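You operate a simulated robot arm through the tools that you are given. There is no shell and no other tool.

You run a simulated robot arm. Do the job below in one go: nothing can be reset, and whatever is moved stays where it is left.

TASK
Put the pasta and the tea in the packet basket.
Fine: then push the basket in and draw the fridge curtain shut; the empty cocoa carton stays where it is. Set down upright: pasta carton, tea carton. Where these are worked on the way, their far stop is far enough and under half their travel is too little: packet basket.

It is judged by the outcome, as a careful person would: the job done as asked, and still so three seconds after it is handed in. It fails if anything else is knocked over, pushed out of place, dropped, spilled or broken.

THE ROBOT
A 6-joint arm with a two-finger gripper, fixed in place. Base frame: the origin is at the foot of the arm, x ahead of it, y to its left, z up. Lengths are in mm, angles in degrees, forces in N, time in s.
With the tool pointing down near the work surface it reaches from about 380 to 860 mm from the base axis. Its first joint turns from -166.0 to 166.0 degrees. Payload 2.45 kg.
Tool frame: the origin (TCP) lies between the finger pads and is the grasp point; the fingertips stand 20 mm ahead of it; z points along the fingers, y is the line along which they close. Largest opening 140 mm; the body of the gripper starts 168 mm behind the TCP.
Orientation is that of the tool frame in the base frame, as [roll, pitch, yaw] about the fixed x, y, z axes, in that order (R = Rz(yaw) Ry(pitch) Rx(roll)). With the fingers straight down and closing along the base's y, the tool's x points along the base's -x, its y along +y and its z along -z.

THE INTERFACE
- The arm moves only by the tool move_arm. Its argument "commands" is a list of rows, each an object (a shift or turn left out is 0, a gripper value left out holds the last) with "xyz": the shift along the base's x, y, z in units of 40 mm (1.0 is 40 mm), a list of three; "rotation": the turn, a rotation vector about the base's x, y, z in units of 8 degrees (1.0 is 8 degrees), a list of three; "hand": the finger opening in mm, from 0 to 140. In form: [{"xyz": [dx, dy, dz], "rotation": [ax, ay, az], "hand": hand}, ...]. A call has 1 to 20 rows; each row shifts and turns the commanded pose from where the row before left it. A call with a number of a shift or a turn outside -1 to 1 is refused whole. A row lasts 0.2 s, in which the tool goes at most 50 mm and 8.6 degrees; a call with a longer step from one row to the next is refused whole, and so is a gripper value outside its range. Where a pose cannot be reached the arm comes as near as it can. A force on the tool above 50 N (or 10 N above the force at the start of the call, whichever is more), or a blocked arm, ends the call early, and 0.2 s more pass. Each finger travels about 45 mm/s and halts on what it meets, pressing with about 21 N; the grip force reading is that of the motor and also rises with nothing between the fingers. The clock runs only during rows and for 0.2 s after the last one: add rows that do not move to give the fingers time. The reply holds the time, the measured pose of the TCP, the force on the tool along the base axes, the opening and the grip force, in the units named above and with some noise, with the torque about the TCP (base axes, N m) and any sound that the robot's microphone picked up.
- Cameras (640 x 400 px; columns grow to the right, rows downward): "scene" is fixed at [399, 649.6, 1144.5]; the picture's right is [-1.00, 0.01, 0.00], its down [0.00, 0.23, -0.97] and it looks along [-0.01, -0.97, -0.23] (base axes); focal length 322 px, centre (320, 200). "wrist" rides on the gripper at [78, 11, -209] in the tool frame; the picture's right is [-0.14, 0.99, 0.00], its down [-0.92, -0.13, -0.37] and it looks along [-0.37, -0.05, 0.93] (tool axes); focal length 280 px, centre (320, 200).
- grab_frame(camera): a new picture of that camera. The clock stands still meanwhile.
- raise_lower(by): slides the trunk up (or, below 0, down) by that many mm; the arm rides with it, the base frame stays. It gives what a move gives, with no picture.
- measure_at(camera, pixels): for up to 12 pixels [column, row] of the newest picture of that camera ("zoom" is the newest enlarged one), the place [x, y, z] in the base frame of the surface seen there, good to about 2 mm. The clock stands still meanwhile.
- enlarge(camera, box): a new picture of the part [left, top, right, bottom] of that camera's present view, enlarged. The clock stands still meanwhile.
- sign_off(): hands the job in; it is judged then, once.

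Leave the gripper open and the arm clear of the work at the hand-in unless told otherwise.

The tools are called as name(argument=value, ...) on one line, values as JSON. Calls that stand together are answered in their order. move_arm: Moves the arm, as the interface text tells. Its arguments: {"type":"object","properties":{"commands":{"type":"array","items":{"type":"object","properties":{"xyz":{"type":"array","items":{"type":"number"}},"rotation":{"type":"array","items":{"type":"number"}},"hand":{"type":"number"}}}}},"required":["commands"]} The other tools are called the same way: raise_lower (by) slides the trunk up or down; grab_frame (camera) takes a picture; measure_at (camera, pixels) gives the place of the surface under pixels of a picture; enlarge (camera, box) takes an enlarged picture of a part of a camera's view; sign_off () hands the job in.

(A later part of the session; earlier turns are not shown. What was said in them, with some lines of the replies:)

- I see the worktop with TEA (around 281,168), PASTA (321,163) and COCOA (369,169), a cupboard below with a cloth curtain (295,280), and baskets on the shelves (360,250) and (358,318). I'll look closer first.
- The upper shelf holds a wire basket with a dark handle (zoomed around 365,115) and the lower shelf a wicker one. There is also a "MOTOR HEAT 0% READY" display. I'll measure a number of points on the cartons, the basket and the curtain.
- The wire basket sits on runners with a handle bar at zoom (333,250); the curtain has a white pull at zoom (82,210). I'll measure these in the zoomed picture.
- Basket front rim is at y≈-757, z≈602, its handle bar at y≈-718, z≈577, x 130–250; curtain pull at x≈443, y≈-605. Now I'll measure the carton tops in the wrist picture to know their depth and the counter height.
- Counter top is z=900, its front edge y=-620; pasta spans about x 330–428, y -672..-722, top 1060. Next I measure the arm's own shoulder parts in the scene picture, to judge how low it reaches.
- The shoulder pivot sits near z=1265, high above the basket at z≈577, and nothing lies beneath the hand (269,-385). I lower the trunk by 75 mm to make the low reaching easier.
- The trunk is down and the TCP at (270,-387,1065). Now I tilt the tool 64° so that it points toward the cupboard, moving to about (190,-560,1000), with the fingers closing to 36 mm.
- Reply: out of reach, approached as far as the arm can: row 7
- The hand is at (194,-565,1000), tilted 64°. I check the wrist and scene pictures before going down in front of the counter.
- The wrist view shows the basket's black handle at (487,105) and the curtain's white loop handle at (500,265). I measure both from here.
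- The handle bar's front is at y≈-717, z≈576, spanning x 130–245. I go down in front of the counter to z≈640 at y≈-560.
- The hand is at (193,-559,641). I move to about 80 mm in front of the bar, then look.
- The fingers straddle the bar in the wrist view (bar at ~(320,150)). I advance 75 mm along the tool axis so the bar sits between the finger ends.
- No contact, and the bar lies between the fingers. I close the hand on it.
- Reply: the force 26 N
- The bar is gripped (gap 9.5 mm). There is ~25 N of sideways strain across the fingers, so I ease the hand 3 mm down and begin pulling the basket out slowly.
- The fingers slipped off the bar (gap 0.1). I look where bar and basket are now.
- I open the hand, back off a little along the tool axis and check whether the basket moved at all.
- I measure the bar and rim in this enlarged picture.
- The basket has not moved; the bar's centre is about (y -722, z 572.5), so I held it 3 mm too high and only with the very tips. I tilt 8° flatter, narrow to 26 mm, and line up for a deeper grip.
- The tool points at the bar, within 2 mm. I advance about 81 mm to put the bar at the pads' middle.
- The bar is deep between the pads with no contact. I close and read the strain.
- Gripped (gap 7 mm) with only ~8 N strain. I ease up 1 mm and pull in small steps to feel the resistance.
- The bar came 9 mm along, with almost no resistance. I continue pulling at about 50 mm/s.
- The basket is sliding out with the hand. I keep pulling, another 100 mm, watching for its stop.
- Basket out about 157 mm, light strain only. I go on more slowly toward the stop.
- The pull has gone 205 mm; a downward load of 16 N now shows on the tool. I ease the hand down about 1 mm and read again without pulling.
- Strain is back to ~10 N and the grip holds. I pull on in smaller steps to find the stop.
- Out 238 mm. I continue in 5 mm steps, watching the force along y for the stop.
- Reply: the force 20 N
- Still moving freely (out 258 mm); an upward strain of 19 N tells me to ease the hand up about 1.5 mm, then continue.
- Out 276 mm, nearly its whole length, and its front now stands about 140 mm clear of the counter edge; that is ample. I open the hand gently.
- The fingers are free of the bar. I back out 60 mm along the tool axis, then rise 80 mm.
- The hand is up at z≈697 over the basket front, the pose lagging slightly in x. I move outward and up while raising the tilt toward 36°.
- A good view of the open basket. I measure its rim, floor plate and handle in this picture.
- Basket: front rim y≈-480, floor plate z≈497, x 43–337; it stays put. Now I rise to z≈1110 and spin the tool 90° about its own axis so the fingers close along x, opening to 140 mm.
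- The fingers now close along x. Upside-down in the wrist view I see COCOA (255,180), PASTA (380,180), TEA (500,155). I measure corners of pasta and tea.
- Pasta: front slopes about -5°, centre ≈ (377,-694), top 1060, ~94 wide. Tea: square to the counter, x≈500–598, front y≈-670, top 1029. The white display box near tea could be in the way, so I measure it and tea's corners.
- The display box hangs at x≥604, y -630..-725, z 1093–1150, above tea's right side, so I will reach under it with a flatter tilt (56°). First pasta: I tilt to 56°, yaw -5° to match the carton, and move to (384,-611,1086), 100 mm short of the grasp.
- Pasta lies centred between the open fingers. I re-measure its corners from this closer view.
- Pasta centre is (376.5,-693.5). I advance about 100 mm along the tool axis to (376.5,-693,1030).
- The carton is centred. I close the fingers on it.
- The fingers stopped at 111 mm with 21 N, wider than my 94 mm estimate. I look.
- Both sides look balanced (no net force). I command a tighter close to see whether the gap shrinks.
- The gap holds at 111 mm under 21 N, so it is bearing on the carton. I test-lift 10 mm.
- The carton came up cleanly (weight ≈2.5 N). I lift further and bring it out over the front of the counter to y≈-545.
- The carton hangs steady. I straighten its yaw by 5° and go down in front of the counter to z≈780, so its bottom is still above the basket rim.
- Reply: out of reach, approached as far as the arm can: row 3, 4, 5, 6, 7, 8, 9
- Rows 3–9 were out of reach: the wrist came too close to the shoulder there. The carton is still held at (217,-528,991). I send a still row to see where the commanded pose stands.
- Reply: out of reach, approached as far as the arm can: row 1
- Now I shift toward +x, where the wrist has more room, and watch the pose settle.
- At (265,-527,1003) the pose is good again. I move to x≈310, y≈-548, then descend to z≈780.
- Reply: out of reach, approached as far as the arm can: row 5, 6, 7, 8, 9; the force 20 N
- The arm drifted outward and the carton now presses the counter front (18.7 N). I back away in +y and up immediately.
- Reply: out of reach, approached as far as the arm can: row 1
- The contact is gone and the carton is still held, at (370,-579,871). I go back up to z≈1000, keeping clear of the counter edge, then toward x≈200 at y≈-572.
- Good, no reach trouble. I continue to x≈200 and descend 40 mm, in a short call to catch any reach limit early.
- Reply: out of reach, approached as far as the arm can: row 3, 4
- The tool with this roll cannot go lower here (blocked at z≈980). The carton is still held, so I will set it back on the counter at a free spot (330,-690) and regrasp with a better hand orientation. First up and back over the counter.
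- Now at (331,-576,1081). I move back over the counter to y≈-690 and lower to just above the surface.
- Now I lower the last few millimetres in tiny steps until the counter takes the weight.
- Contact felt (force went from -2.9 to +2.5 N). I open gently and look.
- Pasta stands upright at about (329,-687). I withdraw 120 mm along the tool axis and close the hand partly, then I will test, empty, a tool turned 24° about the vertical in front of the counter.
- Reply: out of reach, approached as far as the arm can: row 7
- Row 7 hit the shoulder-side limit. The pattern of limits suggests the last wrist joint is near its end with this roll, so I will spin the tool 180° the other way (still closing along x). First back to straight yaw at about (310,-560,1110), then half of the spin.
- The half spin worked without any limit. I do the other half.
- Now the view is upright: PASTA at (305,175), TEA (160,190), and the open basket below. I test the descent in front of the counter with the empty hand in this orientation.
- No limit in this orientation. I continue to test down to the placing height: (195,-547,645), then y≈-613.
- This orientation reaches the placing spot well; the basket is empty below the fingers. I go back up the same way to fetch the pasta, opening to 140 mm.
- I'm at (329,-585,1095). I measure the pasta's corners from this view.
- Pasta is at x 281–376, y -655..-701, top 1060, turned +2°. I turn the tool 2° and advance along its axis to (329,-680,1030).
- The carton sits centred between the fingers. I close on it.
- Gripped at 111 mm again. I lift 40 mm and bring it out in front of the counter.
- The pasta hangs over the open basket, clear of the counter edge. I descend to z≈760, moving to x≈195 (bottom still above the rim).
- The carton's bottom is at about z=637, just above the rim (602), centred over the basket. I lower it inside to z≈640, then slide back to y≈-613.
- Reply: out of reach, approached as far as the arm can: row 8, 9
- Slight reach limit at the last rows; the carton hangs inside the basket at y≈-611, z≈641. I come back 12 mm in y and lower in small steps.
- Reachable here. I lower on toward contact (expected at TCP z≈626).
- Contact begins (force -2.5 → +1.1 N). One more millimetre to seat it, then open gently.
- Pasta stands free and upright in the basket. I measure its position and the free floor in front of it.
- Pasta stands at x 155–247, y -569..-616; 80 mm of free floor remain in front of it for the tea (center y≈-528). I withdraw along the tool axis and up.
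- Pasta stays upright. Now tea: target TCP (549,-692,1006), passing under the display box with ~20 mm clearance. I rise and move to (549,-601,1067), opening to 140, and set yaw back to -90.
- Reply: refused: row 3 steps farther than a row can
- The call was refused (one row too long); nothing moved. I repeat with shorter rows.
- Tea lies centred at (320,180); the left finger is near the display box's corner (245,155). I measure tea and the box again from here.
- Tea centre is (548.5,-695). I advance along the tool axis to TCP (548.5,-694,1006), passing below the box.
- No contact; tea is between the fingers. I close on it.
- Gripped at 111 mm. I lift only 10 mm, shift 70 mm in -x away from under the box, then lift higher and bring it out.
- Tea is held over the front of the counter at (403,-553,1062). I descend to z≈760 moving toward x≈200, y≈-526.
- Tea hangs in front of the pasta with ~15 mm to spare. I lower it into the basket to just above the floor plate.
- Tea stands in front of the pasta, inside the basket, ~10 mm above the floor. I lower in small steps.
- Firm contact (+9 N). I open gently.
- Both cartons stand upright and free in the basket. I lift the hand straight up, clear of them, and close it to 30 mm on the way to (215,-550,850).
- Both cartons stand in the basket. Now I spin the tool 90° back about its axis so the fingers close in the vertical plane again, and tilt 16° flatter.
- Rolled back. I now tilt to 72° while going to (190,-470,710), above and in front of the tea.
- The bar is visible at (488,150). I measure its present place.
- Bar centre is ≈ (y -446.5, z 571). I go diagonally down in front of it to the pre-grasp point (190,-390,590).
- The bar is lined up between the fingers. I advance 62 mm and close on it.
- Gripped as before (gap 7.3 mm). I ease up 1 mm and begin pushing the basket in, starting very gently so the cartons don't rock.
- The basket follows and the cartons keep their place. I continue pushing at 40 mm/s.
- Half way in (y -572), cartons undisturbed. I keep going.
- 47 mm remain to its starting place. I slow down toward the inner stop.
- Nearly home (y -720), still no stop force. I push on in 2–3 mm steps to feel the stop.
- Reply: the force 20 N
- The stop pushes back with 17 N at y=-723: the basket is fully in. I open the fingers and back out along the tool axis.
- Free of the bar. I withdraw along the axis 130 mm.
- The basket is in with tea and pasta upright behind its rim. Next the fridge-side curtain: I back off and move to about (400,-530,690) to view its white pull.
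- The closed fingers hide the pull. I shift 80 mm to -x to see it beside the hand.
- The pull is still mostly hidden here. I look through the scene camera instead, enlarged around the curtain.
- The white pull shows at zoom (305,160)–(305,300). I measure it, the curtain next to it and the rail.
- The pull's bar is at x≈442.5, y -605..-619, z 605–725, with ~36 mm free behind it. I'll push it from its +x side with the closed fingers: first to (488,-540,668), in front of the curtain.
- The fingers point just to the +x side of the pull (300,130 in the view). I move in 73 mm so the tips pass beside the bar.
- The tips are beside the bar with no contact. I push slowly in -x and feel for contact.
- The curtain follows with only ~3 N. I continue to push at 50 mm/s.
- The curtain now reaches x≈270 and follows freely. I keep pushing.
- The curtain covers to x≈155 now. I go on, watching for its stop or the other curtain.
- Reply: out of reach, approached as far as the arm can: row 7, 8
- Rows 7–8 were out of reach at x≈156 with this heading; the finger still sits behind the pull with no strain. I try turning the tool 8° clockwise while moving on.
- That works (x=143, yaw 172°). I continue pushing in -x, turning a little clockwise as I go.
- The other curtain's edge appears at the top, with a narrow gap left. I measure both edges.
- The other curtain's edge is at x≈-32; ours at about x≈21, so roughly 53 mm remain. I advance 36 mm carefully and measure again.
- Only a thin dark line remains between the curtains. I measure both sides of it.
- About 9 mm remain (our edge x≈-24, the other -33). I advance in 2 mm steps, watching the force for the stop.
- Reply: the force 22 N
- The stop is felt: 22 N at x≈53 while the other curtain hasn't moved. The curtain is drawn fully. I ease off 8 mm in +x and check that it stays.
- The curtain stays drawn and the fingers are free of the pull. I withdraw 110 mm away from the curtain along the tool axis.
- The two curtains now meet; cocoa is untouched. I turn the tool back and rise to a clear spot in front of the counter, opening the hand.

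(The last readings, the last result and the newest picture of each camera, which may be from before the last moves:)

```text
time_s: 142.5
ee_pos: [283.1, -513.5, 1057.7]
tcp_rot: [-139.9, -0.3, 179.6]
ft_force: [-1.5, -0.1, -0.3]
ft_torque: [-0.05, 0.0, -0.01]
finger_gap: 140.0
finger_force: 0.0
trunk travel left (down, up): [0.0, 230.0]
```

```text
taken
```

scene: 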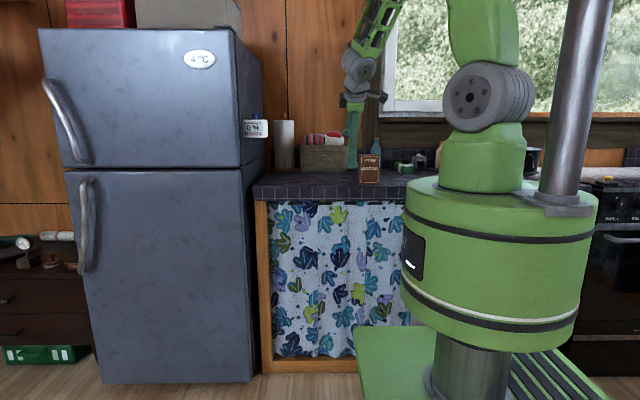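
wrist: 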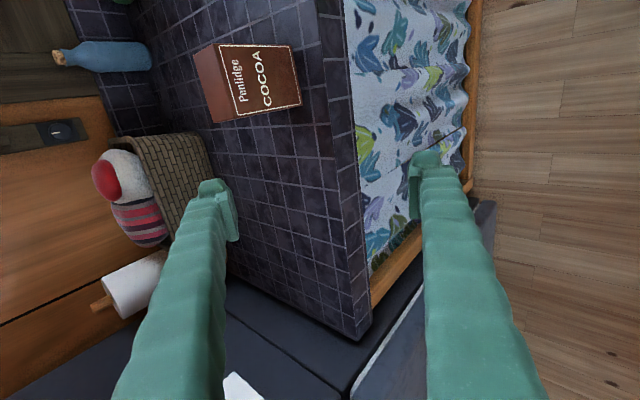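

The fridge-side curtain is drawn fully across and cocoa stands where it was. I retract the arm further, back to a straight-down tool well away from the counter.

move_arm(commands=[{"xyz": [0, 0.3, 0.1], "rotation": [1, 0, 0]}, {"xyz": [0, 0.5, 0.1], "rotation": [1, 0, 0]}, {"xyz": [0, 0.5, 0.1], "rotation": [1, 0, 0]}, {"xyz": [0, 0.5, 0], "rotation": [1, 0, 0]}, {"xyz": [0, 0.5, 0], "rotation": [1, 0, 0]}, {"xyz": [0, 0, 0]}])

grab_frame(camera="wrist")

enlarge(camera="scene", box=[230, 100, 430, 380])

```text
time_s: 143.9
ee_pos: [285.0, -419.4, 1069.2]
tcp_rot: [179.9, -0.4, 179.9]
ft_force: [0.2, -0.6, -0.4]
ft_torque: [0.01, 0.01, -0.02]
finger_gap: 140.1
finger_force: 0.1
trunk travel left (down, up): [0.0, 230.0]
```

```text
taken
```

wrist: 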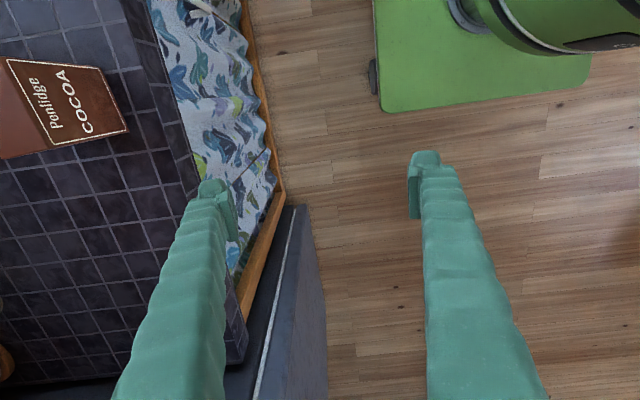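

```text
1.43 times, centred on (330, 240) of scene
```

zoom: 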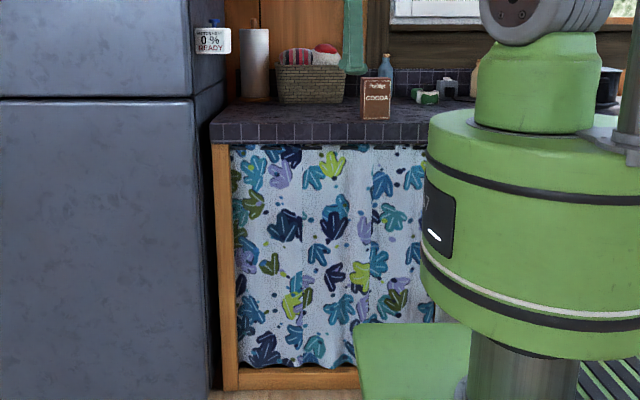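

Everything looks in order. I do a last check that cocoa's place is unchanged (it was at x≈184, y≈-668).

grab_frame(camera="scene")

measure_at(camera="scene", pixels=[[369, 170], [369, 155], [330, 260], [390, 220]])

```text
taken
```

scene: 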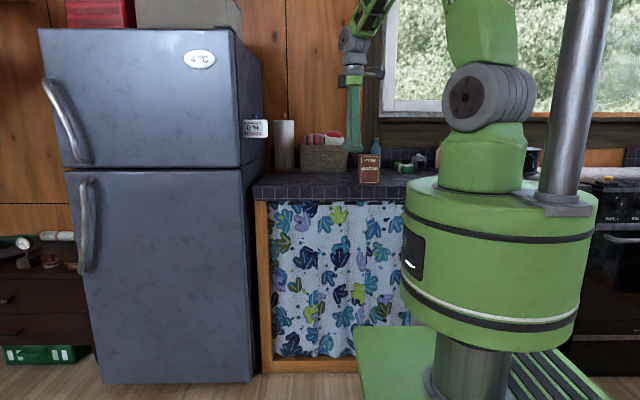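

```text
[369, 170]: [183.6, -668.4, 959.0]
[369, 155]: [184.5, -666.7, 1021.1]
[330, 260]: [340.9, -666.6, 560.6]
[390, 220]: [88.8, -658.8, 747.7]
```

Cocoa is exactly where it was. Pasta and tea are upright in the pushed-in basket, the fridge-side curtain is drawn, the hand is open and the arm clear. I hand the job in.

sign_off()

```text
The job is handed in.
```

I put the pasta and the tea upright in the packet basket, pushed it back in to its inner stop and drew the fridge curtain to its stop. The job is handed in.

- **Basket:** I pulled it out about 276 mm to load it, nearly its full length. On the way back in, the stop pushed back with 17 N. The last view before the curtain covered it showed both cartons upright.
- **Curtain:** its edge stops about 10–15 mm short of the other curtain's edge, which has not moved.
- **Cocoa:** the last measurement puts it exactly where it started.
- **Pasta:** the hand could not lower the pasta into the basket at the first attempt. The carton pressed briefly against the counter front (about 19 N), so I set it back on the counter and regrasped it.

The hand is open and the arm is clear of the work.
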